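You operate a simulated robot arm through the tools that you are given. There is no shell and no other tool. Be economical: measure what you need, move in short steps, check, and stop when the job is done.

You run a simulated robot arm. Do the job below in one go: nothing can be reset, and whatever is moved stays where it is left.

TASK
Put one of the funnels from the top of the press bench on the top of the packing counter. Put the whisk on the cubby r8. Take the red tin and put it on the tile on the top of the tea table. Put the silver pouch from the top of the packing counter on top of the red dish. Put the tea brick that says "LOT 5" from the top of the packing counter on the clear spot on the display table and the tea brick marked "LOT 6" on the cubby u7. Do these in any order.
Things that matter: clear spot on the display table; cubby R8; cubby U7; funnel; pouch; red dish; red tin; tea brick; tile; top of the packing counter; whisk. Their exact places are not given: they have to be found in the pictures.

The check looks at the end state, three seconds after you hand in, the way a careful person would. Anything else that was tipped, shoved, dropped, spilled or broken makes it a failure.

THE ROBOT
A 6-joint arm with a fingered hand on a trunk, on a base that drives. Base frame: it is fixed to the floor where the robot stands at the start and does not move with it; the origin is under the middle of the robot, x ahead of it, y to its left, z up; the surface under the hand at the start is at about z = 850. Units: mm, degrees, N and s.
With the tool pointing down near the work surface it reaches from about 300 to 740 mm from the robot's upright axis, wherever it stands. Its first joint turns from -166.0 to 166.0 degrees. Places, roughly: clear spot on the display table (20x23 cm) [-1140, 800, 760]; cubby R8 [-2500, -1400, 1100]; cubby U7 [-2500, -1600, 500]; funnel (6x6x6 cm) [400, -200, 900]; pouch [-2500, 500, 1000]; red dish (12x12x3 cm) [-200, -1800, 800]; red tin [-2500, 0, 1000]; tea brick [-2500, 1250, 1000]; tile (10x10x1 cm) [-800, -1400, 800]; top of the packing counter [-2600, 500, 900]; whisk (5x5x12 cm) [-2400, -200, 900]. Payload 4 kg.
The TCP is the grasp point between the finger pads, 26 mm short of the fingertips. In the tool frame z runs along the fingers and y along their closing line. The gripper opens to 148 mm. The gripper's body begins 73 mm behind the TCP. The gripper is a hand of 3 fingers: y runs from the thumb to the fingers, the wrist lies at [0, 0, -239] in the tool frame, and closing takes about 1.5 s.
Orientation is that of the tool frame in the base frame, as a unit quaternion [w, x, y, z]. With the fingers straight down and closing along the base's y, the tool's x points along the base's -x, its y along +y and its z along -z.

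THE INTERFACE
- The arm moves only by the tool play_rows. Its argument "steps" is a list of rows, each an object of numbers (a shift or turn left out is 0, a gripper value left out holds the last): "x", "y", "z": the shift along the tool's x, y, z in mm; "ax", "ay", "az": the turn, a rotation vector about the tool's x, y, z in degrees; "fingers": the closure in counts, from 0 (fully open) to 255 (shut). In form: [{"x": .., "y": .., "z": .., "ax": .., "ay": .., "az": .., "fingers": ..}, ...]. A call has 1 to 10 rows; each row is the pose to reach, as a shift and turn from the pose commanded when the call began, along the tool's axes at that moment. Each row takes 0.2 s and may step no farther than 50 mm and 8.6 degrees from the row before; otherwise, or with a gripper value out of range, the whole call is refused. Where a pose cannot be reached the arm comes as near as it can. A force on the tool above 40 N (or 10 N above the force at the start of the call, whichever is more), or a blocked arm, ends the call early, and 0.2 s more pass. The fingers move at their own pace (about 153 mm/s each) and stop on an object; they squeeze with about 25 N. The grip force told is the motor's: it shows also when the fingers shut on nothing. Time passes only in rows, and 0.2 s behind the last, so rows that repeat a pose let the fingers close. The reply holds the time, the measured pose of the TCP, the force on the tool along the base axes, the opening and the grip force, in the units named above and with some noise, with the torque about the TCP (base axes, N m) and any sound that the robot's microphone picked up.
- Cameras (640 x 400 px; columns grow to the right, rows downward): "scene" is now at [19.1, 138.8, 1464.3]; the picture's right is [-0.29, -0.96, 0.00], its down [-0.68, 0.20, -0.70] and it looks along [0.67, -0.20, -0.71] (base axes); focal length 282 px, centre (320, 200). "wrist" rides on the gripper at [68, -39, -90] in the tool frame; the picture's right is [0.50, 0.87, 0.00], its down [-0.66, 0.38, -0.65] and it looks along [-0.57, 0.33, 0.76] (tool axes); focal length 222 px, centre (320, 200).
- get_image(camera): a new picture of that camera. The clock stands still meanwhile.
- lift_body(by): slides the trunk up (or, below 0, down) by that many mm; the arm and the scene camera ride with it, the base frame stays. It gives what a move gives, with no picture.
- drive_base(legs): drives the robot by 1 to 6 legs, each [ahead, left, turn to the left] in mm, mm and degrees, along the robot's own axes; the way and the turn of a leg run together, so that a leg with both is an arc; at most 1500 mm and 180 degrees a leg. The arm and the cameras ride along, it lands a little off, and it stops where it bumps. It gives what a move gives.
- set_grasp(shape): the hand has 3 fingers and takes this shape, open, in about a second: jaw (thumb against the fingers, like two jaws); tri (thumb and two fingers); tip (a fingertip pinch); poke (one finger out to press); point (the index stretched); flat (the hand flat); cup (the hand cupped); fist (a fist). The gripper value then closes the fingers along that shape, each until it touches; the sizes above hold for jaw. It gives what a move gives, with no picture.
- head_to(pan, tilt): turns the head with the scene camera to pan (to the left, within 155 degrees either way) and tilt (down, from -29 to 69), counted from straight ahead of the robot. It gives what a move gives.
- point_at(camera, pixels): there is no depth. For up to 12 entries [column, row, z] of the newest picture of that camera ("zoom" is the newest enlarged one), the place [x, y] in the base frame at which the ray of that pixel passes the height z, good to about 3 mm. The clock stands still meanwhile.
- inspect(camera, box): a new picture of the part [left, top, right, bottom] of that camera's present view, enlarged. The clock stands still meanwhile.
- close_job(): hands the job in; it is judged then, once.

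Keep the steps short. Do not move on a guess: measure, check each grasp and each placing, and mend mistakes. In all there are 124 turns and 126 pictures (those below and enlarged ones count). Leave the gripper open and the arm clear of the work at the hand-in unless told otherwise, and finish with a single line.

The tools are called after "Emit:" as name(argument=value, ...) on one line, values as JSON. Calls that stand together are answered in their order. play_rows: Moves the arm, as the interface text tells. Its arguments: {"type":"object","properties":{"steps":{"type":"array"}},"required":["steps"]} The other tools are called the same way: lift_body (by) slides the trunk up or down; set_grasp (shape) gives the hand a shape; drive_base (legs) drives the base; head_to (pan, tilt) turns the head that bears the scene camera; get_image (camera) takes a picture; point_at (camera, pixels) gives the place at which the rays of pixels pass given heights; inspect (camera, box) takes an enlarged picture of a part of a camera's view; close_job () hands the job in.

At the start:

```text
clock: 0.0
eef_pos: [471.0, -86.8, 1103.2]
ee_rot: [0.0, 0.0, 1.0, 0.0]
contact_force: [0.0, 0.1, -0.6]
ft_torque: [0.01, -0.01, -0.01]
width: 148.1
grip_force: 0.0
shape: jaw
trunk travel left (down, up): [-425.0, 165.0]
robot x, y, heading: [2.7, 1.7, 0.1]
head pan, tilt: [-16.6, 45.4]
```

scene: 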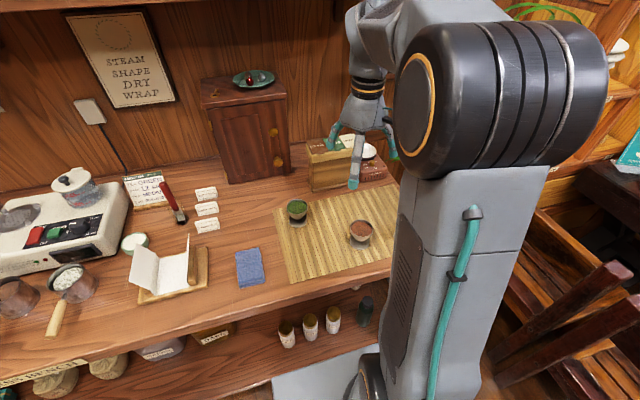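
wrist: 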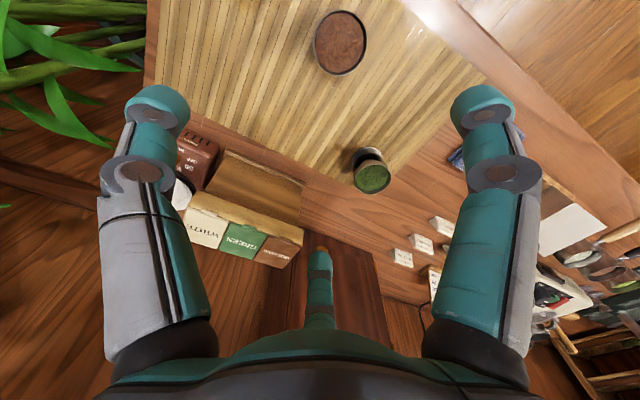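

I see two small cups/funnels on the bamboo mat at about (298,208) and (361,232). I'll enlarge that area.

Emit:
inspect(camera="scene", box=[260, 130, 420, 280])

Emit:
inspect(camera="wrist", box=[160, 0, 480, 300])

Emit:
inspect(camera="scene", box=[0, 150, 280, 350])

```text
2.67 times, centred on (340, 205) of scene
```

zoom: 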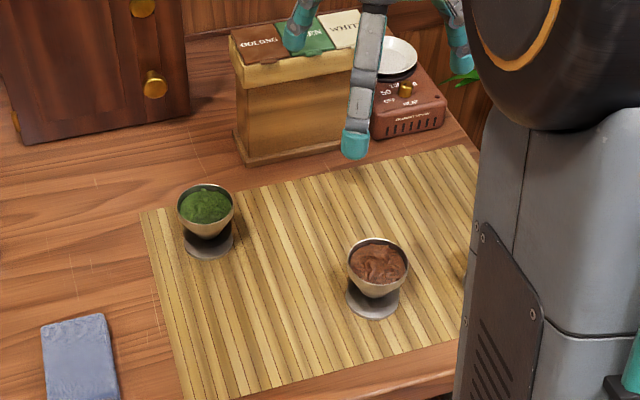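

```text
1.33 times, centred on (320, 150) of wrist
```

zoom: 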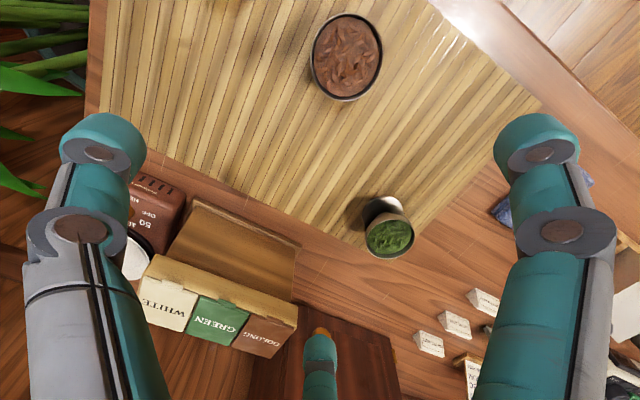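

```text
2.00 times, centred on (140, 250) of scene
```

zoom: 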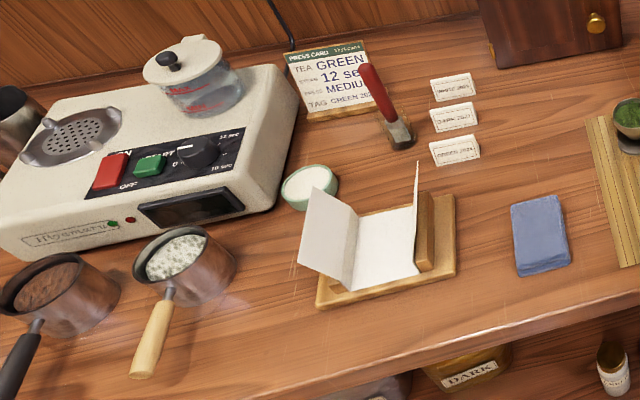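

The funnels are footed cups that hold tea, so they must be carried level. Next I look around the room.

Emit:
head_to(pan=150, tilt=15)

Emit:
get_image(camera="scene")

Emit:
head_to(pan=-150, tilt=15)

Emit:
get_image(camera="scene")

Emit:
head_to(pan=-100, tilt=25)

Emit:
get_image(camera="scene")

Emit:
head_to(pan=90, tilt=30)

Emit:
get_image(camera="scene")

```text
clock: 2.5
eef_pos: [471.6, -86.1, 1104.3]
ee_rot: [0.0, 0.0, 1.0, 0.0]
contact_force: [-0.6, -0.2, 0.4]
ft_torque: [0.0, 0.02, 0.0]
width: 148.1
grip_force: 0.0
shape: jaw
trunk travel left (down, up): [-425.0, 165.0]
robot x, y, heading: [0.0, 1.1, 0.1]
head pan, tilt: [150.0, 15.0]
```

```text
120 pictures are left
```

scene: 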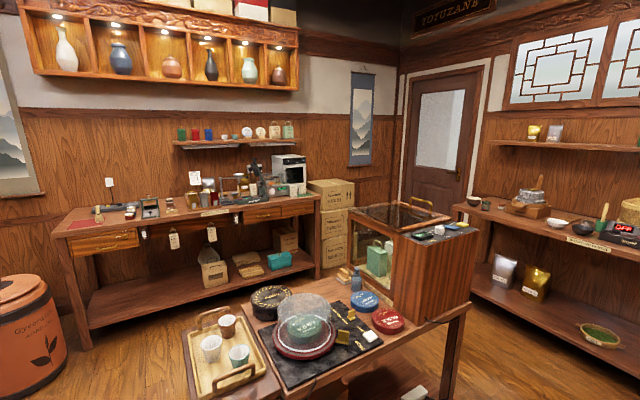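

```text
clock: 6.6
eef_pos: [471.4, -87.1, 1103.9]
ee_rot: [0.0, 0.0, 1.0, 0.0]
contact_force: [-0.1, 1.2, -0.6]
ft_torque: [-0.01, 0.01, 0.01]
width: 148.0
grip_force: 0.0
shape: jaw
trunk travel left (down, up): [-425.0, 165.0]
robot x, y, heading: [-0.4, -0.5, -0.3]
head pan, tilt: [-150.0, 15.0]
```

```text
119 pictures are left
```

scene: 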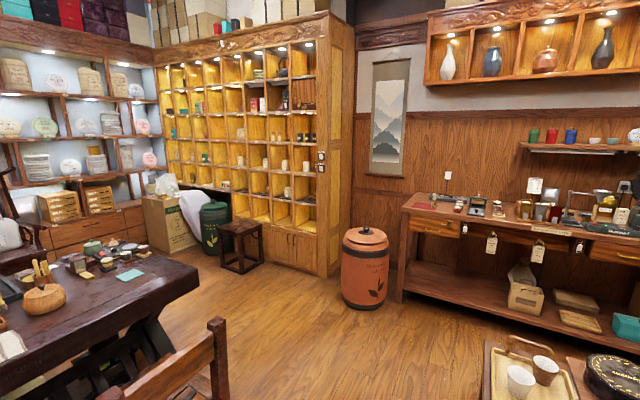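

```text
clock: 7.8
eef_pos: [471.3, -86.1, 1104.0]
ee_rot: [0.0, 0.0, 1.0, 0.0]
contact_force: [-0.8, 0.1, -0.1]
ft_torque: [-0.02, 0.03, -0.01]
width: 148.1
grip_force: 0.0
shape: jaw
trunk travel left (down, up): [-425.0, 165.0]
robot x, y, heading: [1.2, 0.3, 0.1]
head pan, tilt: [-100.0, 25.0]
```

```text
118 pictures are left
```

scene: 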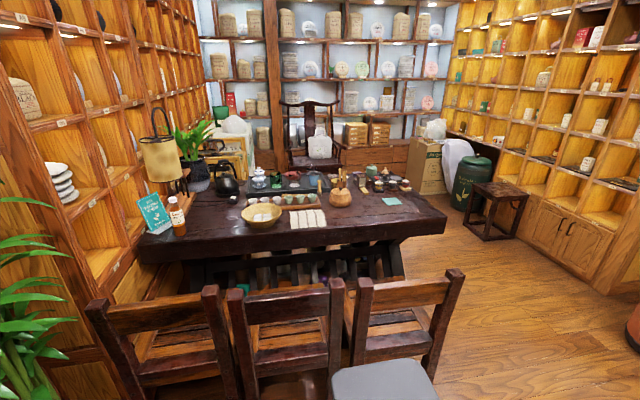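

```text
clock: 10.6
eef_pos: [472.3, -86.4, 1102.0]
ee_rot: [0.0, 0.0, 1.0, 0.001]
contact_force: [0.2, -0.4, 0.3]
ft_torque: [0.0, 0.0, 0.01]
width: 147.7
grip_force: 0.2
shape: jaw
trunk travel left (down, up): [-425.0, 165.0]
robot x, y, heading: [-1.6, -3.3, 0.2]
head pan, tilt: [90.0, 30.0]
```

```text
117 pictures are left
```

scene: 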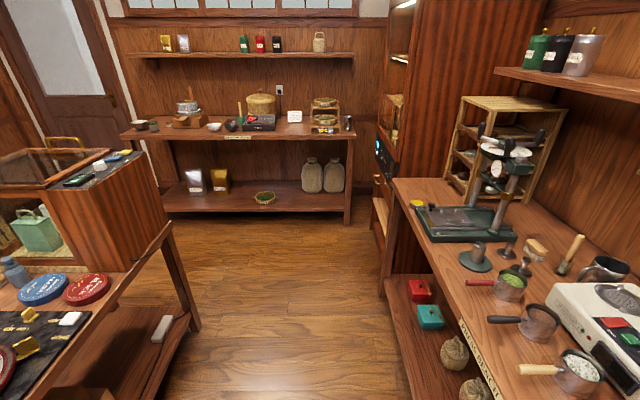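

Now I measure the funnels in the wrist picture, at rim height.

Emit:
get_image(camera="wrist")

Emit:
point_at(camera="wrist", pixels=[[341, 42, 910], [341, 42, 850], [371, 178, 910], [371, 178, 850], [341, 72, 910], [341, 72, 850]])

Emit:
head_to(pan=-10, tilt=48)

Emit:
get_image(camera="scene")

```text
116 pictures are left
```

wrist: 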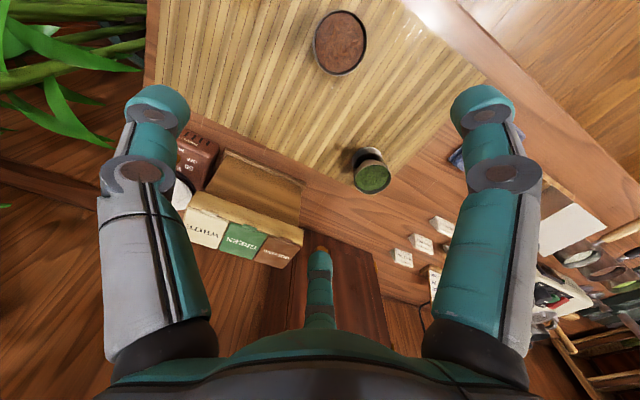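

```text
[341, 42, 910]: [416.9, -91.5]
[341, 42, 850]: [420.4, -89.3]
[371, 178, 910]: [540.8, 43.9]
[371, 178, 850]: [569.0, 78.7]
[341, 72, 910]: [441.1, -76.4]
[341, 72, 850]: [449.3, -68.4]
```

```text
clock: 12.4
eef_pos: [470.8, -87.1, 1103.1]
ee_rot: [0.0, 0.001, 1.0, 0.0]
contact_force: [1.1, -0.4, -0.7]
ft_torque: [-0.03, 0.01, -0.03]
width: 147.9
grip_force: 0.0
shape: jaw
trunk travel left (down, up): [-425.0, 165.0]
robot x, y, heading: [1.5, 0.9, -0.0]
head pan, tilt: [-10.0, 48.0]
```

```text
115 pictures are left
```

scene: 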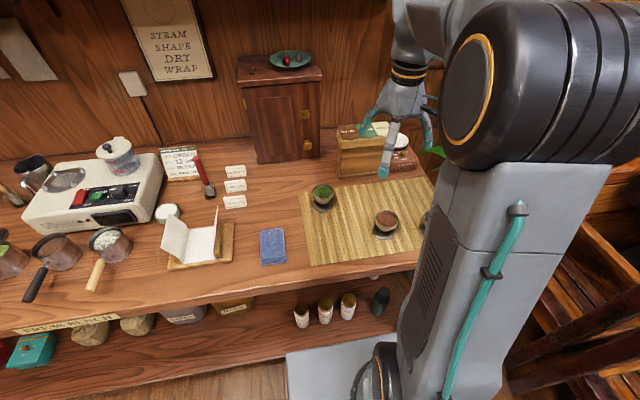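

Emit:
inspect(camera="scene", box=[300, 170, 440, 258])

Emit:
point_at(camera="scene", pixels=[[387, 217, 910], [386, 233, 850], [323, 192, 910], [324, 206, 850]])

```text
4.55 times, centred on (370, 214) of scene
```

zoom: 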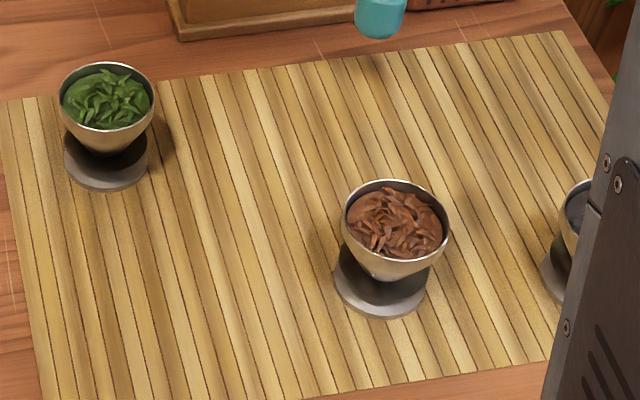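

```text
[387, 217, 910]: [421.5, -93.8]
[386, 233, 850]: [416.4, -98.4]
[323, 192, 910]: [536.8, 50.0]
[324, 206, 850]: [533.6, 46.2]
```

A third funnel shows at the right edge, possibly empty. I'll shift the hand back and to the right to see it.

Emit:
play_rows(steps=[{"x": 30, "y": -30}, {"x": 60, "y": -60}, {"x": 90, "y": -90}, {"x": 100, "y": -120}])

Emit:
get_image(camera="wrist")

Emit:
get_image(camera="scene")

```text
clock: 13.4
eef_pos: [370.4, -208.1, 1101.6]
ee_rot: [0.0, 0.0, 1.0, 0.0]
contact_force: [-0.2, 0.5, 0.8]
ft_torque: [0.0, -0.02, 0.01]
width: 148.0
grip_force: 0.1
shape: jaw
trunk travel left (down, up): [-425.0, 165.0]
robot x, y, heading: [-1.7, 2.6, 0.0]
head pan, tilt: [-10.0, 48.0]
```

```text
113 pictures are left
```

wrist: 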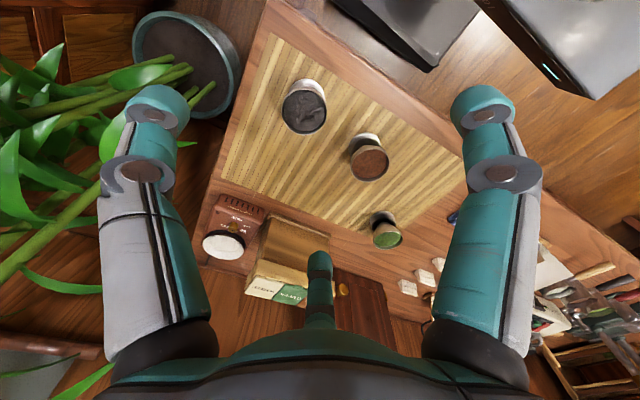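

```text
112 pictures are left
```

scene: 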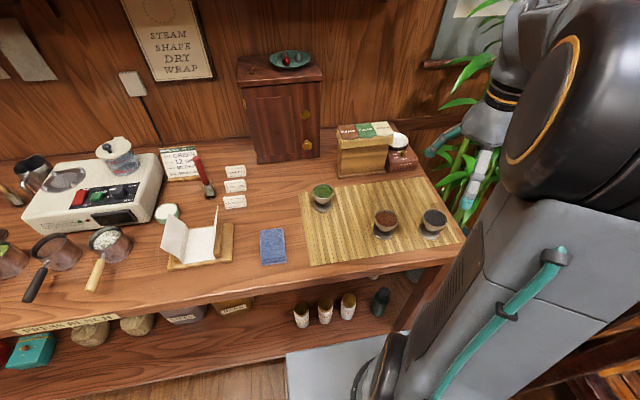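

Emit:
point_at(camera="wrist", pixels=[[304, 107, 910], [370, 160, 910], [387, 235, 910], [261, 247, 940], [315, 235, 940]])

Emit:
point_at(camera="scene", pixels=[[434, 217, 910], [387, 217, 910], [323, 191, 910], [341, 176, 850], [386, 172, 850], [434, 232, 850], [303, 192, 850], [427, 178, 850]])

Emit:
inspect(camera="scene", box=[290, 160, 450, 260])

```text
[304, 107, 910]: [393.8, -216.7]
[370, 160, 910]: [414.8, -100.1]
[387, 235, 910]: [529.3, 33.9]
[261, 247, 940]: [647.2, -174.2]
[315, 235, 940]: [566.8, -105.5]
```

```text
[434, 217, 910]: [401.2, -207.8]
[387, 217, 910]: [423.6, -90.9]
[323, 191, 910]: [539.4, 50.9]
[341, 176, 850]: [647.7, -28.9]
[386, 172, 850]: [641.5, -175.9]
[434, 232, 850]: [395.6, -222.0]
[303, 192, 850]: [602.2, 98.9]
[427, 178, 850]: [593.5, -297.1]
```

```text
4.00 times, centred on (370, 210) of scene
```

zoom: 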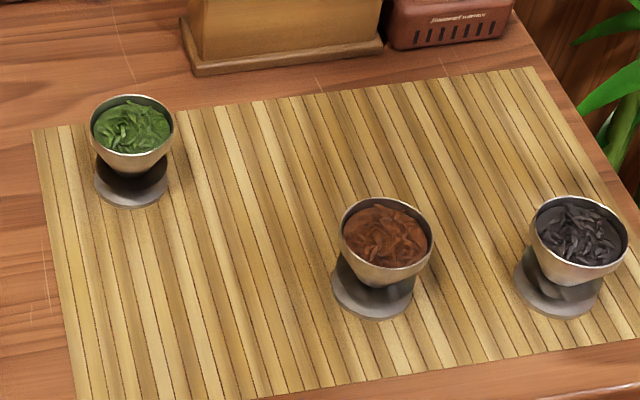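

Green funnel stands clear at about (535, 46). I move over it at height and look again before lowering.

Emit:
play_rows(steps=[{"x": -24, "y": 36}, {"x": -48, "y": 72}, {"x": -71, "y": 109}, {"x": -94, "y": 145}, {"x": -118, "y": 181}, {"x": -141, "y": 217}, {"x": -165, "y": 254}, {"x": -165, "y": 254, "z": 40}, {"x": -165, "y": 254, "z": 80}])

Emit:
get_image(camera="wrist")

Emit:
inspect(camera="scene", box=[250, 120, 410, 220])

```text
clock: 15.4
eef_pos: [540.6, 47.9, 1022.9]
ee_rot: [-0.001, 0.001, 1.0, -0.001]
contact_force: [-1.2, -0.1, -0.1]
ft_torque: [0.03, -0.06, 0.0]
width: 148.1
grip_force: 0.1
shape: jaw
trunk travel left (down, up): [-425.0, 165.0]
robot x, y, heading: [1.7, 0.9, 0.3]
head pan, tilt: [-10.0, 48.0]
```

```text
110 pictures are left
```

wrist: 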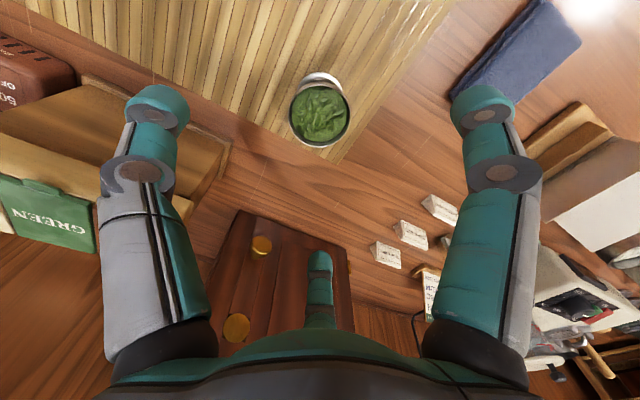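

```text
4.00 times, centred on (330, 170) of scene
```

zoom: 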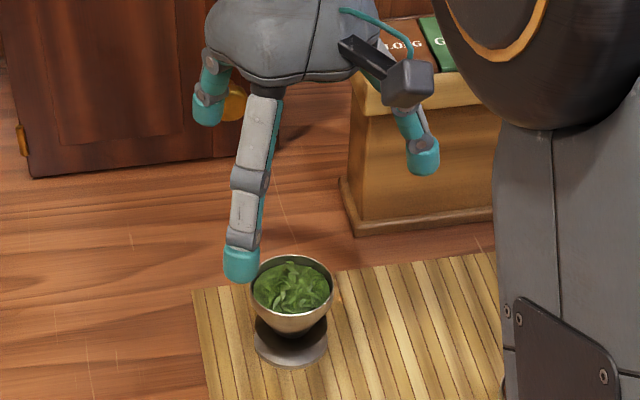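

Emit:
point_at(camera="wrist", pixels=[[319, 115, 910], [319, 115, 915], [320, 83, 860], [248, 210, 850], [349, 258, 850]])

Emit:
point_at(camera="zoom", pixels=[[291, 290, 912], [290, 350, 855], [34, 178, 850], [345, 185, 850]])

```text
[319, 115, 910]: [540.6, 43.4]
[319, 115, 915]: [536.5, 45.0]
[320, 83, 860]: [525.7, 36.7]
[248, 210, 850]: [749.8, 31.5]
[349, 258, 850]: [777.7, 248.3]
```

```text
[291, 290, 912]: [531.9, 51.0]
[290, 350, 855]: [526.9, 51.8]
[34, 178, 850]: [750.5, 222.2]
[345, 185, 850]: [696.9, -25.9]
```

Cabinet is well behind (x ≥ 750). I lower over the funnel with the TCP just below the rim.

Emit:
play_rows(steps=[{"x": 5, "z": 40}, {"x": 5, "z": 80}, {"x": 5, "z": 105}, {"x": 5, "z": 123}, {"x": 5, "z": 123}])

Emit:
get_image(camera="wrist")

Emit:
inspect(camera="scene", box=[250, 120, 410, 220])

```text
clock: 16.6
eef_pos: [532.6, 46.5, 902.6]
ee_rot: [0.001, -0.001, 1.0, -0.001]
contact_force: [-0.3, 0.1, -0.1]
ft_torque: [0.02, 0.03, -0.01]
width: 147.7
grip_force: 0.0
shape: jaw
trunk travel left (down, up): [-425.0, 165.0]
robot x, y, heading: [0.4, 0.9, 0.6]
head pan, tilt: [-10.0, 48.0]
```

```text
108 pictures are left
```

wrist: 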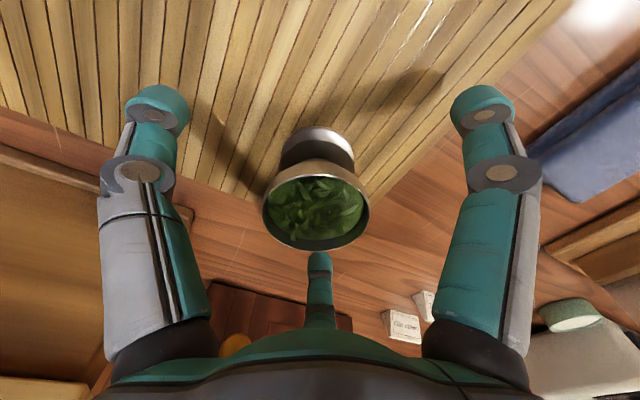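

```text
4.00 times, centred on (330, 170) of scene
```

zoom: 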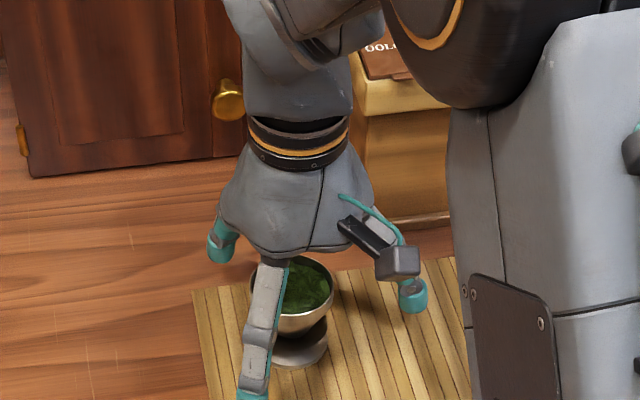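

Funnel is centered between the fingers: rim at (316,210), grasp point at (320,202). I close the hand.

Emit:
play_rows(steps=[{"fingers": 60}, {"fingers": 120}, {"fingers": 180}, {"fingers": 255}, {"fingers": 255}, {"fingers": 255}, {"fingers": 255}, {"fingers": 255}, {"fingers": 255}])

Emit:
get_image(camera="wrist")

```text
clock: 18.6
eef_pos: [532.1, 46.7, 902.5]
ee_rot: [0.0, 0.0, 1.0, 0.0]
contact_force: [0.3, -0.9, -1.6]
ft_torque: [0.02, 0.01, -0.01]
width: 36.5
grip_force: 25.5
shape: jaw
trunk travel left (down, up): [-425.0, 165.0]
robot x, y, heading: [-1.4, 3.1, 0.1]
head pan, tilt: [-10.0, 48.0]
```

```text
106 pictures are left
```

wrist: 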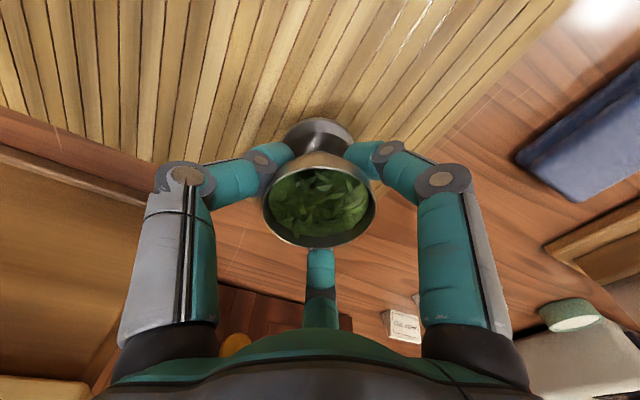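

The fingers have closed under the bowl (36 mm, 25 N). I lift gently.

Emit:
play_rows(steps=[{"z": -10}, {"z": -25}, {"z": -45}, {"z": -70}, {"z": -100}, {"z": -130}, {"z": -160}])

Emit:
get_image(camera="wrist")

Emit:
head_to(pan=153, tilt=40)

Emit:
get_image(camera="scene")

Emit:
head_to(pan=-153, tilt=40)

Emit:
get_image(camera="scene")

```text
clock: 20.2
eef_pos: [531.9, 44.9, 1061.3]
ee_rot: [0.0, 0.0, 1.0, 0.0]
contact_force: [0.8, -0.1, -1.3]
ft_torque: [0.03, 0.01, 0.03]
width: 36.3
grip_force: 25.2
shape: jaw
trunk travel left (down, up): [-425.0, 165.0]
robot x, y, heading: [0.1, -0.3, 0.0]
head pan, tilt: [-10.0, 48.0]
```

```text
105 pictures are left
```

wrist: 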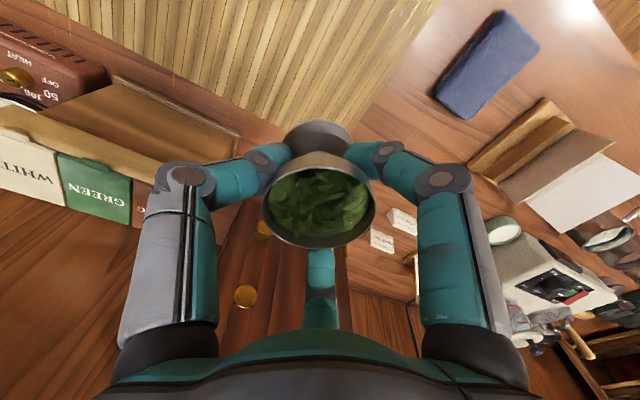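

```text
clock: 22.7
eef_pos: [532.2, 46.8, 1061.1]
ee_rot: [0.0, 0.001, 1.0, 0.0]
contact_force: [0.4, -0.1, -0.7]
ft_torque: [-0.02, 0.02, -0.03]
width: 36.6
grip_force: 25.0
shape: jaw
trunk travel left (down, up): [-425.0, 165.0]
robot x, y, heading: [1.4, -0.1, -0.1]
head pan, tilt: [153.0, 40.0]
```

```text
104 pictures are left
```

scene: 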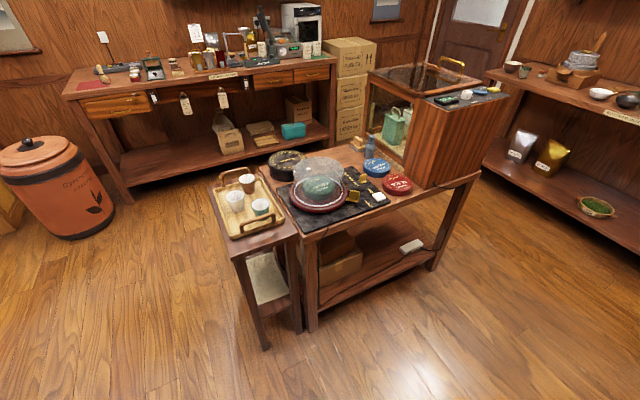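

```text
clock: 26.8
eef_pos: [532.6, 45.6, 1062.4]
ee_rot: [0.0, 0.0, 1.0, -0.001]
contact_force: [-0.8, 0.1, -0.9]
ft_torque: [0.03, -0.02, 0.01]
width: 36.4
grip_force: 25.3
shape: jaw
trunk travel left (down, up): [-425.0, 165.0]
robot x, y, heading: [0.4, 2.7, 0.1]
head pan, tilt: [-153.0, 40.0]
```

```text
103 pictures are left
```

scene: 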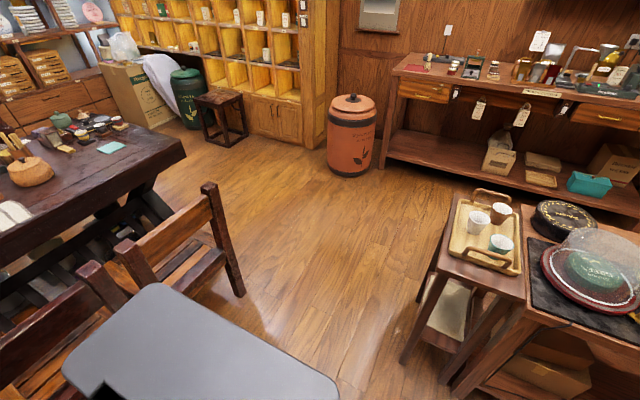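

The funnel is held level. Now I measure floor points in this picture to plan the way to the packing counter.

Emit:
point_at(camera="scene", pixels=[[240, 296, 0], [403, 362, 0], [348, 176, 0], [388, 158, 0], [210, 142, 0], [302, 146, 0], [405, 72, 850], [154, 287, 460], [186, 157, 760], [205, 185, 900], [430, 245, 700], [70, 365, 300]])

Emit:
inspect(camera="scene", box=[380, 30, 640, 200])

```text
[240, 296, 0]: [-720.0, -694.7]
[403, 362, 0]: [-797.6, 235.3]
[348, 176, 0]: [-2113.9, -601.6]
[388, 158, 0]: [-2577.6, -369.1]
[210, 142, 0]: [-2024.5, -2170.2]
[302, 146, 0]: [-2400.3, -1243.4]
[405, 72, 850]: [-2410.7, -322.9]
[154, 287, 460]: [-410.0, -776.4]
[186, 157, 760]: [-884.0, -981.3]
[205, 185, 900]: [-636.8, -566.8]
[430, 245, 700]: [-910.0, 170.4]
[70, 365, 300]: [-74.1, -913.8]
```

```text
2.35 times, centred on (510, 115) of scene
```

zoom: 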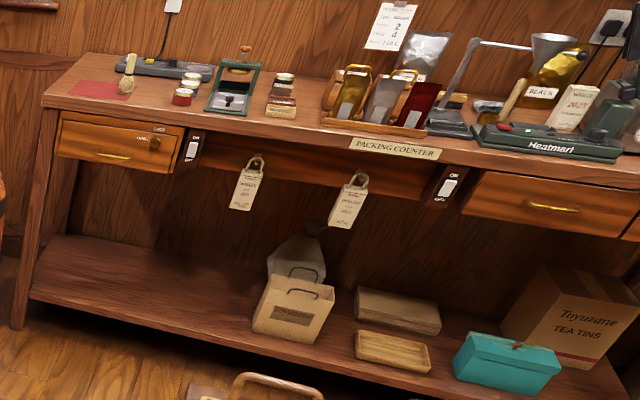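

Emit:
point_at(camera="scene", pixels=[[160, 283, 250], [338, 385, 250], [65, 370, 250], [160, 283, 0], [338, 385, 0], [220, 187, 900], [113, 246, 900], [128, 240, 900], [523, 320, 760]])

Emit:
inspect(camera="scene", box=[0, 160, 400, 400])

```text
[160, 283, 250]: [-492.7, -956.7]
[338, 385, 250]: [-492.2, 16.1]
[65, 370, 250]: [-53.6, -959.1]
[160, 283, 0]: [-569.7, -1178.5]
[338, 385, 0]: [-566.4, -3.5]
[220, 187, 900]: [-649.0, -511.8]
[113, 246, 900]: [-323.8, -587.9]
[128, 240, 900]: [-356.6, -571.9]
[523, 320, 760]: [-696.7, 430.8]
```

```text
1.60 times, centred on (200, 280) of scene
```

zoom: 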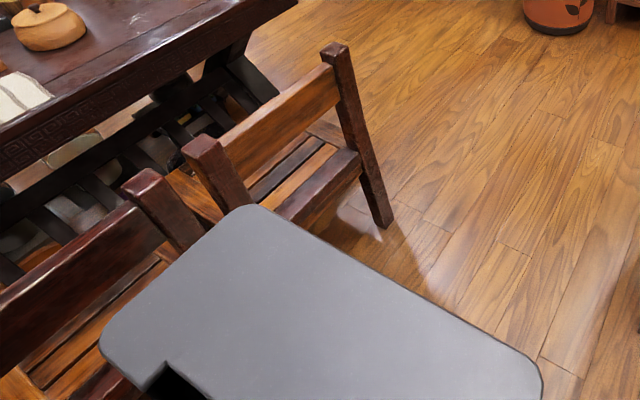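

The grey plate is the robot's own shoulder. I look steeply down to see the base size.

Emit:
head_to(pan=-120, tilt=69)

Emit:
get_image(camera="scene")

Emit:
head_to(pan=90, tilt=69)

Emit:
get_image(camera="scene")

```text
clock: 27.8
eef_pos: [532.8, 46.2, 1061.0]
ee_rot: [0.0, 0.0, 1.0, 0.0]
contact_force: [0.0, -0.3, -0.8]
ft_torque: [0.01, 0.04, -0.03]
width: 36.4
grip_force: 25.0
shape: jaw
trunk travel left (down, up): [-425.0, 165.0]
robot x, y, heading: [-0.0, 0.1, 0.1]
head pan, tilt: [-120.0, 68.8]
```

```text
100 pictures are left
```

scene: 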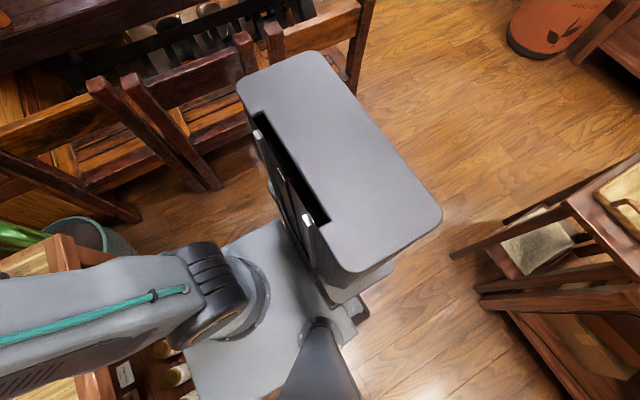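

```text
clock: 30.9
eef_pos: [532.2, 46.9, 1060.8]
ee_rot: [0.001, 0.0, 1.0, 0.0]
contact_force: [0.5, 0.4, -0.4]
ft_torque: [0.03, -0.02, -0.05]
width: 36.5
grip_force: 25.4
shape: jaw
trunk travel left (down, up): [-425.0, 165.0]
robot x, y, heading: [-3.6, -2.1, 0.0]
head pan, tilt: [90.0, 68.8]
```

```text
99 pictures are left
```

scene: 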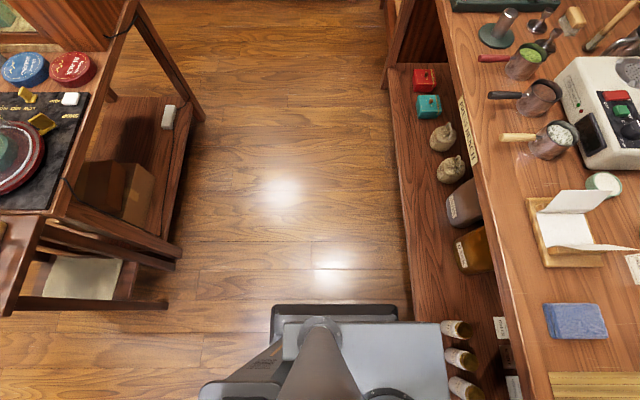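

Emit:
point_at(camera="scene", pixels=[[275, 305, 100], [398, 305, 100], [200, 385, 100], [440, 323, 400], [283, 325, 400], [166, 303, 0], [408, 290, 0]])

```text
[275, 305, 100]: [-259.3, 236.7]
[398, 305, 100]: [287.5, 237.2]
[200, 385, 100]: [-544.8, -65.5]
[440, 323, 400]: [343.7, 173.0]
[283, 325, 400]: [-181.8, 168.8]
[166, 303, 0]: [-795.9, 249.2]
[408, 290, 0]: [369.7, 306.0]
```

The base is about ±260 mm. I retract the hand a little, then drive to y≈−190 and back through the gap to open floor.

Emit:
play_rows(steps=[{"x": 30, "z": -20}, {"x": 60, "z": -40}, {"x": 100, "z": -40}, {"x": 130, "z": -40}])

Emit:
drive_base(legs=[[0, -190, 0], [-1450, 0, 0]])

```text
clock: 31.9
eef_pos: [400.5, 49.4, 1100.5]
ee_rot: [0.0, 0.001, 1.0, 0.0]
contact_force: [-0.1, -0.3, -1.1]
ft_torque: [0.0, 0.04, -0.01]
width: 36.2
grip_force: 24.9
shape: jaw
trunk travel left (down, up): [-425.0, 165.0]
robot x, y, heading: [1.9, 2.0, -0.1]
head pan, tilt: [90.0, 68.8]
```

```text
clock: 40.2
eef_pos: [-1044.5, -164.7, 1100.2]
ee_rot: [0.001, -0.022, 1.0, 0.0]
contact_force: [-0.4, -0.4, -0.3]
ft_torque: [-0.03, 0.01, -0.02]
width: 36.3
grip_force: 25.3
shape: jaw
trunk travel left (down, up): [-425.0, 165.0]
robot x, y, heading: [-1443.2, -233.0, 2.4]
head pan, tilt: [90.0, 68.8]
```

Clear of the gap. I turn left to face the packing counter and look at it.

Emit:
drive_base(legs=[[0, 0, 177.6]])

Emit:
head_to(pan=0, tilt=25)

Emit:
get_image(camera="scene")

Emit:
head_to(pan=-50, tilt=25)

Emit:
get_image(camera="scene")

Emit:
head_to(pan=50, tilt=20)

Emit:
get_image(camera="scene")

```text
clock: 47.9
eef_pos: [-1843.0, -287.4, 1099.2]
ee_rot: [-0.001, 1.0, 0.01, 0.0]
contact_force: [0.3, -0.5, -0.2]
ft_torque: [-0.04, -0.01, -0.02]
width: 35.7
grip_force: 24.8
shape: jaw
trunk travel left (down, up): [-425.0, 165.0]
robot x, y, heading: [-1444.5, -231.8, -178.9]
head pan, tilt: [90.0, 68.8]
```

```text
clock: 49.6
eef_pos: [-1843.9, -289.0, 1099.3]
ee_rot: [0.0, 1.0, 0.01, -0.001]
contact_force: [-0.7, -0.2, -0.6]
ft_torque: [-0.02, 0.02, 0.01]
width: 36.0
grip_force: 24.9
shape: jaw
trunk travel left (down, up): [-425.0, 165.0]
robot x, y, heading: [-1441.4, -233.8, -178.9]
head pan, tilt: [0.0, 25.0]
```

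```text
98 pictures are left
```

scene: 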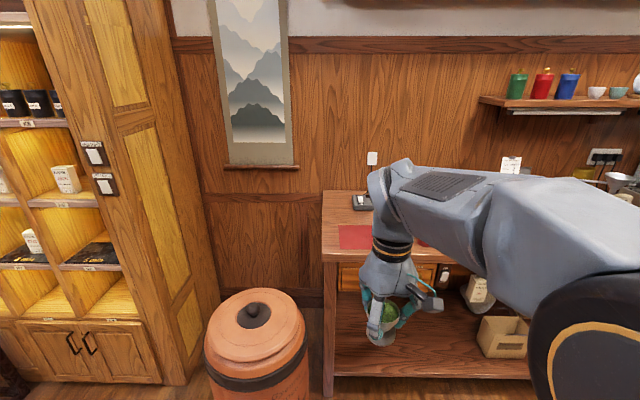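

```text
clock: 50.7
eef_pos: [-1843.3, -288.0, 1099.9]
ee_rot: [0.001, 1.0, 0.01, 0.0]
contact_force: [0.1, 0.2, -0.1]
ft_torque: [0.01, 0.03, 0.0]
width: 35.8
grip_force: 24.5
shape: jaw
trunk travel left (down, up): [-425.0, 165.0]
robot x, y, heading: [-1442.7, -231.5, -178.7]
head pan, tilt: [-50.0, 25.0]
```

```text
97 pictures are left
```

scene: 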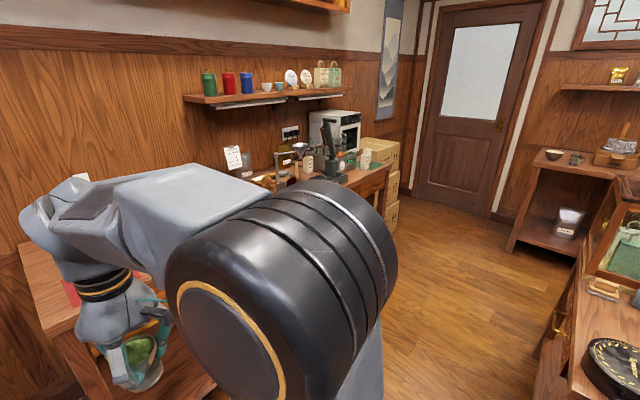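

```text
clock: 52.5
eef_pos: [-1843.8, -288.3, 1099.8]
ee_rot: [0.0, 1.0, 0.01, 0.0]
contact_force: [-1.1, -0.8, -0.5]
ft_torque: [0.0, -0.02, 0.01]
width: 35.8
grip_force: 24.8
shape: jaw
trunk travel left (down, up): [-425.0, 165.0]
robot x, y, heading: [-1447.8, -227.7, -178.8]
head pan, tilt: [50.0, 20.0]
```

```text
96 pictures are left
```

scene: 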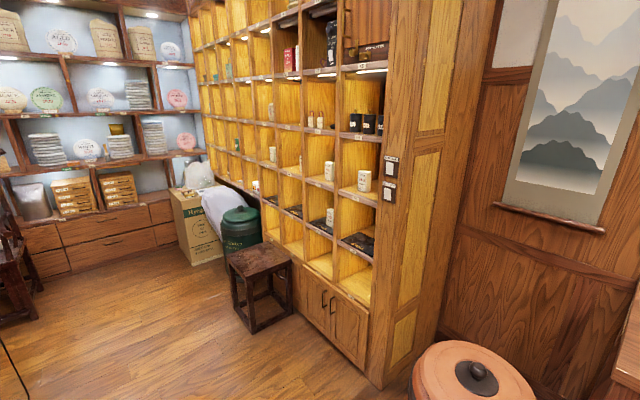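

The arm hides the counter. I drive ahead and to the right, then look left across the counter.

Emit:
drive_base(legs=[[430, 0, -1.2], [0, -600, 0]])

Emit:
head_to(pan=20, tilt=35)

Emit:
get_image(camera="scene")

```text
clock: 58.2
eef_pos: [-2276.5, 329.0, 1099.3]
ee_rot: [0.0, 1.0, -0.009, -0.001]
contact_force: [-0.5, 0.2, -0.2]
ft_torque: [0.05, -0.04, -0.05]
width: 36.0
grip_force: 24.7
shape: jaw
trunk travel left (down, up): [-425.0, 165.0]
robot x, y, heading: [-1878.4, 367.0, 178.9]
head pan, tilt: [50.0, 20.0]
```

```text
clock: 59.1
eef_pos: [-2276.9, 329.1, 1099.8]
ee_rot: [0.0, 1.0, -0.009, 0.001]
contact_force: [-0.1, 0.2, -0.5]
ft_torque: [-0.02, -0.01, -0.03]
width: 36.0
grip_force: 25.3
shape: jaw
trunk travel left (down, up): [-425.0, 165.0]
robot x, y, heading: [-1875.3, 371.3, 179.2]
head pan, tilt: [20.0, 35.0]
```

```text
95 pictures are left
```

scene: 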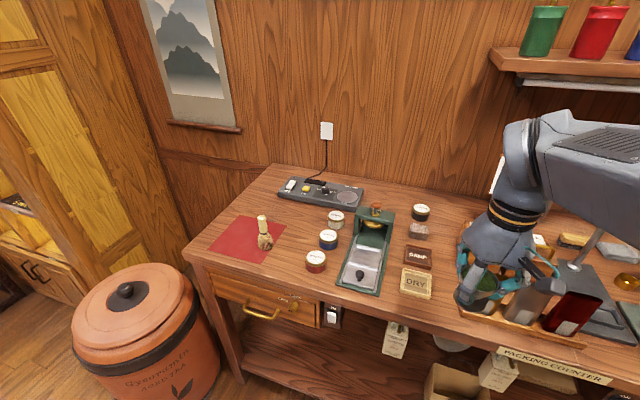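

Emit:
inspect(camera="scene", box=[180, 150, 480, 340])

Emit:
point_at(camera="scene", pixels=[[210, 250, 850], [240, 215, 850], [285, 222, 850], [262, 262, 850], [264, 246, 850], [316, 268, 850], [316, 257, 890], [328, 241, 890], [278, 195, 850], [275, 165, 850], [188, 252, 850], [340, 290, 850]])

Emit:
head_to(pan=-75, tilt=35)

Emit:
get_image(camera="scene")

```text
2.11 times, centred on (330, 245) of scene
```

zoom: 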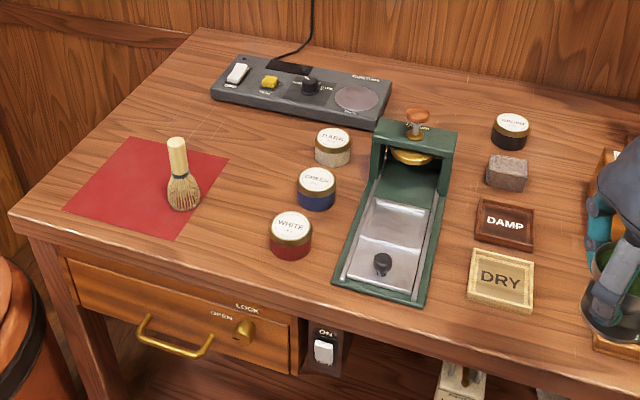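

```text
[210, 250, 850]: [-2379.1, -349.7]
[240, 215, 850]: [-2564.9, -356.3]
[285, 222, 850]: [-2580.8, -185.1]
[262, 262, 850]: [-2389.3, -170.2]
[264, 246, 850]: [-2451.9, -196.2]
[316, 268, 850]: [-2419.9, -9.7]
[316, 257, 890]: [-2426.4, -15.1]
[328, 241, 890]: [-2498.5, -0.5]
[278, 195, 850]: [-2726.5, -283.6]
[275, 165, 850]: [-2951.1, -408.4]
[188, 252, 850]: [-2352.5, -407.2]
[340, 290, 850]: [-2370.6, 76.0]
```

```text
clock: 60.8
eef_pos: [-2276.1, 329.0, 1099.3]
ee_rot: [0.0, 1.0, -0.008, 0.0]
contact_force: [0.5, 0.0, -0.7]
ft_torque: [-0.01, 0.03, 0.03]
width: 36.0
grip_force: 25.0
shape: jaw
trunk travel left (down, up): [-425.0, 165.0]
robot x, y, heading: [-1873.4, 372.7, 179.2]
head pan, tilt: [-75.0, 35.0]
```

```text
93 pictures are left
```

scene: 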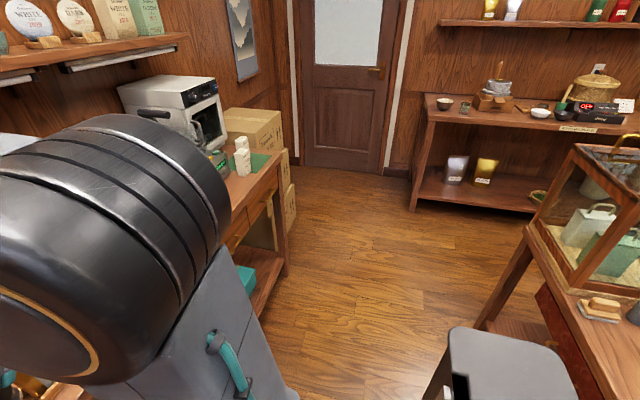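

Clear area behind the red cloth near (-2640, -320). I drive to stand in front of the left part of the counter.

Emit:
drive_base(legs=[[0, 470, 0.5], [140, 0, 0]])

Emit:
head_to(pan=30, tilt=45)

Emit:
get_image(camera="scene")

Emit:
get_image(camera="wrist")

```text
clock: 64.6
eef_pos: [-2421.9, -141.1, 1099.9]
ee_rot: [0.0, 1.0, -0.005, 0.0]
contact_force: [-0.2, 0.2, 0.0]
ft_torque: [-0.01, 0.0, -0.01]
width: 36.0
grip_force: 24.8
shape: jaw
trunk travel left (down, up): [-425.0, 165.0]
robot x, y, heading: [-2021.6, -98.2, 179.4]
head pan, tilt: [-75.0, 35.0]
```

```text
clock: 66.4
eef_pos: [-2421.9, -140.4, 1099.1]
ee_rot: [0.0, 1.0, -0.004, 0.0]
contact_force: [0.0, 0.0, -1.3]
ft_torque: [-0.01, 0.01, 0.0]
width: 35.7
grip_force: 24.6
shape: jaw
trunk travel left (down, up): [-425.0, 165.0]
robot x, y, heading: [-2023.1, -94.1, 179.6]
head pan, tilt: [30.0, 45.0]
```

```text
92 pictures are left
```

scene: 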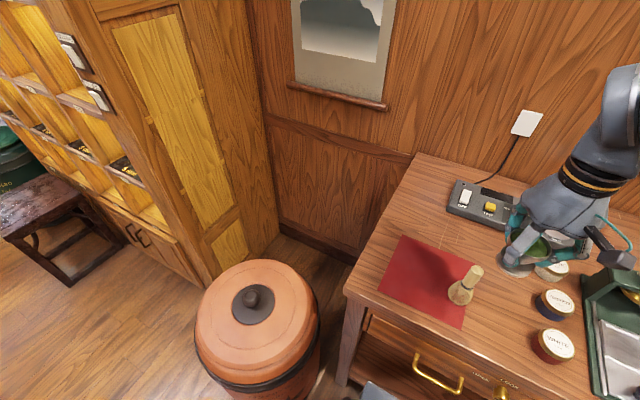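

```text
91 pictures are left
```

wrist: 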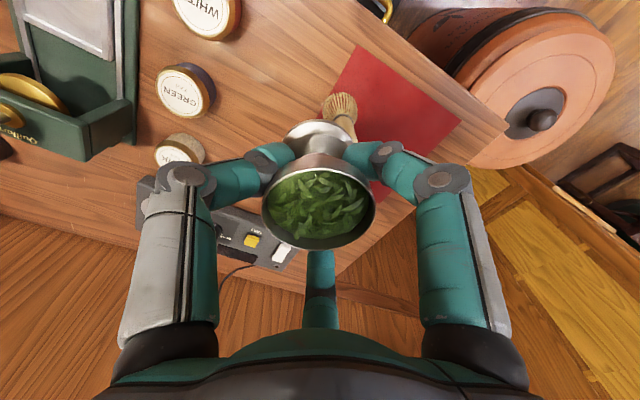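

I compare cloth corners seen in both cameras to get the counter's height.

Emit:
point_at(camera="scene", pixels=[[462, 328, 850], [462, 328, 900], [379, 289, 850], [379, 289, 900], [400, 235, 850], [477, 260, 850], [458, 300, 850], [447, 210, 850], [456, 180, 850], [415, 152, 850], [345, 292, 850]])

Emit:
point_at(camera="wrist", pixels=[[358, 46, 850], [358, 46, 900], [461, 122, 850], [461, 122, 900], [330, 275, 850]])

```text
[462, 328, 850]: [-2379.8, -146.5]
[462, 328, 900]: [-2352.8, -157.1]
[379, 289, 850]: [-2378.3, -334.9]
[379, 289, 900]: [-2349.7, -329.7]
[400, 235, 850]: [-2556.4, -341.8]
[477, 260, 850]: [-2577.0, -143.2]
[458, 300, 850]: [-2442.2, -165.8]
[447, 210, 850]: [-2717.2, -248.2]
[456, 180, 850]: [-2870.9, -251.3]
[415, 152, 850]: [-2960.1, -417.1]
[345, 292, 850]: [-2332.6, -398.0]
```

```text
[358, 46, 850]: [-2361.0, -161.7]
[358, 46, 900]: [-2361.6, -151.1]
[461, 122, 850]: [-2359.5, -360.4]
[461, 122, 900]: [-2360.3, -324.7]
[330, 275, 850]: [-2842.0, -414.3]
```

Both views agree on a counter top at z≈886. I move to (-2620, -312) high up, then lower to about 940 and check.

Emit:
play_rows(steps=[{"x": -33, "y": 29}, {"x": -66, "y": 58}, {"x": -99, "y": 87}, {"x": -132, "y": 116}, {"x": -165, "y": 145}, {"x": -198, "y": 172}, {"x": -198, "y": 172, "z": 40}, {"x": -198, "y": 172, "z": 80}, {"x": -198, "y": 172, "z": 120}, {"x": -198, "y": 172, "z": 145}])

Emit:
inspect(camera="scene", box=[340, 150, 540, 300])

```text
clock: 68.6
eef_pos: [-2622.2, -311.4, 955.9]
ee_rot: [-0.001, 1.0, -0.005, 0.0]
contact_force: [0.4, -0.5, -0.5]
ft_torque: [0.01, 0.01, 0.0]
width: 35.5
grip_force: 25.0
shape: jaw
trunk travel left (down, up): [-425.0, 165.0]
robot x, y, heading: [-2018.6, -95.3, 179.5]
head pan, tilt: [30.0, 45.0]
```

```text
2.67 times, centred on (440, 225) of scene
```

zoom: 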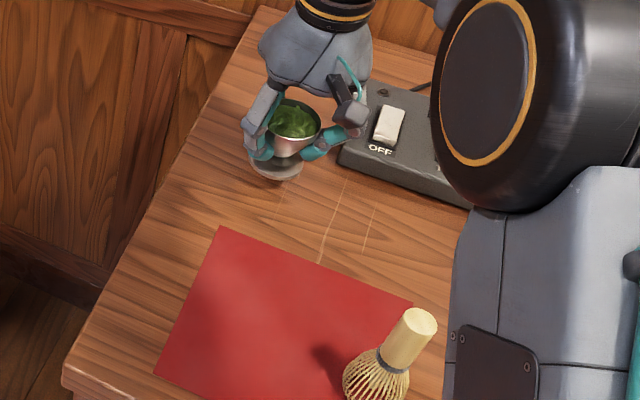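

I shift 20 mm toward the front and 15 mm left, away from the switch strip, and lower in small steps to contact.

Emit:
play_rows(steps=[{"x": 20, "y": 15}, {"x": 20, "y": 15, "z": 6}, {"x": 20, "y": 15, "z": 10}, {"x": 20, "y": 15, "z": 13}, {"x": 20, "y": 15, "z": 13}])

Emit:
inspect(camera="scene", box=[340, 150, 500, 250])

```text
clock: 69.8
eef_pos: [-2601.6, -325.9, 943.0]
ee_rot: [0.0, 1.0, -0.005, 0.0]
contact_force: [0.1, 0.6, -0.7]
ft_torque: [0.02, 0.05, 0.02]
width: 35.5
grip_force: 25.1
shape: jaw
trunk travel left (down, up): [-425.0, 165.0]
robot x, y, heading: [-2022.5, -92.7, 179.5]
head pan, tilt: [30.0, 45.0]
```

```text
4.00 times, centred on (420, 200) of scene
```

zoom: 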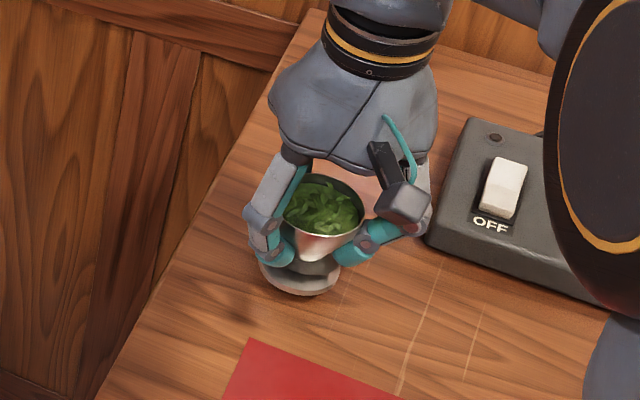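

Still slightly above the wood. I lower in 1.5 mm steps.

Emit:
play_rows(steps=[{"z": 2}, {"z": 4}, {"z": 4}])

Emit:
play_rows(steps=[{"z": 1.5}, {"z": 3}, {"z": 3}])

```text
clock: 70.6
eef_pos: [-2601.4, -325.1, 938.1]
ee_rot: [0.001, 1.0, -0.004, 0.0]
contact_force: [0.2, 0.4, -1.0]
ft_torque: [0.02, 0.0, -0.03]
width: 35.7
grip_force: 24.6
shape: jaw
trunk travel left (down, up): [-425.0, 165.0]
robot x, y, heading: [-2022.1, -92.2, 179.6]
head pan, tilt: [30.0, 45.0]
```

```text
clock: 71.4
eef_pos: [-2602.1, -325.4, 935.1]
ee_rot: [0.0, 1.0, -0.005, 0.0]
contact_force: [-0.4, -0.4, -1.4]
ft_torque: [0.03, 0.01, 0.05]
width: 35.7
grip_force: 25.1
shape: jaw
trunk travel left (down, up): [-425.0, 165.0]
robot x, y, heading: [-2020.0, -99.4, 179.8]
head pan, tilt: [30.0, 45.0]
```

Emit:
play_rows(steps=[{"z": 1.5}, {"z": 3}, {"z": 3}])

Emit:
inspect(camera="scene", box=[380, 190, 460, 240])

```text
clock: 72.2
eef_pos: [-2601.3, -325.9, 931.9]
ee_rot: [-0.001, 1.0, -0.004, 0.001]
contact_force: [0.2, 0.0, -0.4]
ft_torque: [-0.01, -0.01, -0.02]
width: 35.7
grip_force: 24.8
shape: jaw
trunk travel left (down, up): [-425.0, 165.0]
robot x, y, heading: [-2024.4, -93.2, 179.4]
head pan, tilt: [30.0, 45.0]
```

```text
8.00 times, centred on (420, 215) of scene
```

zoom: 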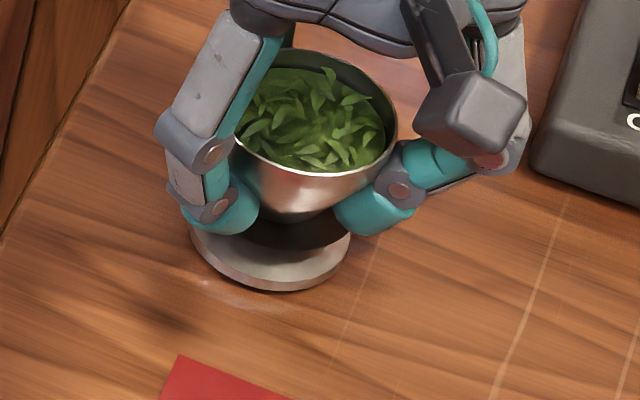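

Shadow shows a small gap still. Continue lowering.

Emit:
play_rows(steps=[{"z": 1.5}, {"z": 3}, {"z": 3}])

Emit:
play_rows(steps=[{"z": 1.5}, {"z": 3}, {"z": 3}])

Emit:
play_rows(steps=[{"z": 1.5}, {"z": 3}, {"z": 3}])

Emit:
inspect(camera="scene", box=[380, 190, 460, 240])

```text
clock: 73.0
eef_pos: [-2601.0, -326.4, 929.2]
ee_rot: [0.0, 1.0, -0.004, 0.0]
contact_force: [-0.1, -0.4, -1.6]
ft_torque: [-0.02, -0.01, -0.02]
width: 35.6
grip_force: 25.2
shape: jaw
trunk travel left (down, up): [-425.0, 165.0]
robot x, y, heading: [-2019.0, -91.2, 179.7]
head pan, tilt: [30.0, 45.0]
```

```text
clock: 73.8
eef_pos: [-2600.8, -327.9, 926.9]
ee_rot: [0.001, 1.0, -0.003, -0.002]
contact_force: [-0.3, -1.0, 11.6]
ft_torque: [-0.01, 0.0, 0.04]
width: 36.1
grip_force: 25.3
shape: jaw
trunk travel left (down, up): [-425.0, 165.0]
robot x, y, heading: [-2023.5, -92.5, 179.6]
head pan, tilt: [30.0, 45.0]
```

```text
clock: 74.6
eef_pos: [-2602.0, -326.8, 921.7]
ee_rot: [0.0, 1.0, -0.004, 0.0]
contact_force: [0.0, -0.2, -0.8]
ft_torque: [0.0, 0.01, 0.03]
width: 32.1
grip_force: 24.9
shape: jaw
trunk travel left (down, up): [-425.0, 165.0]
robot x, y, heading: [-2016.7, -95.3, 179.5]
head pan, tilt: [30.0, 45.0]
```

```text
8.00 times, centred on (420, 215) of scene
```

zoom: 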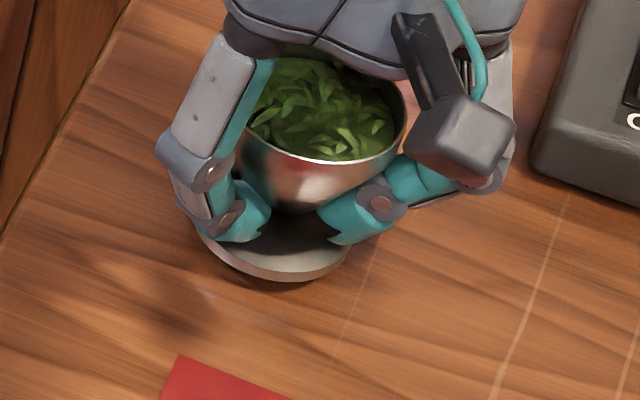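

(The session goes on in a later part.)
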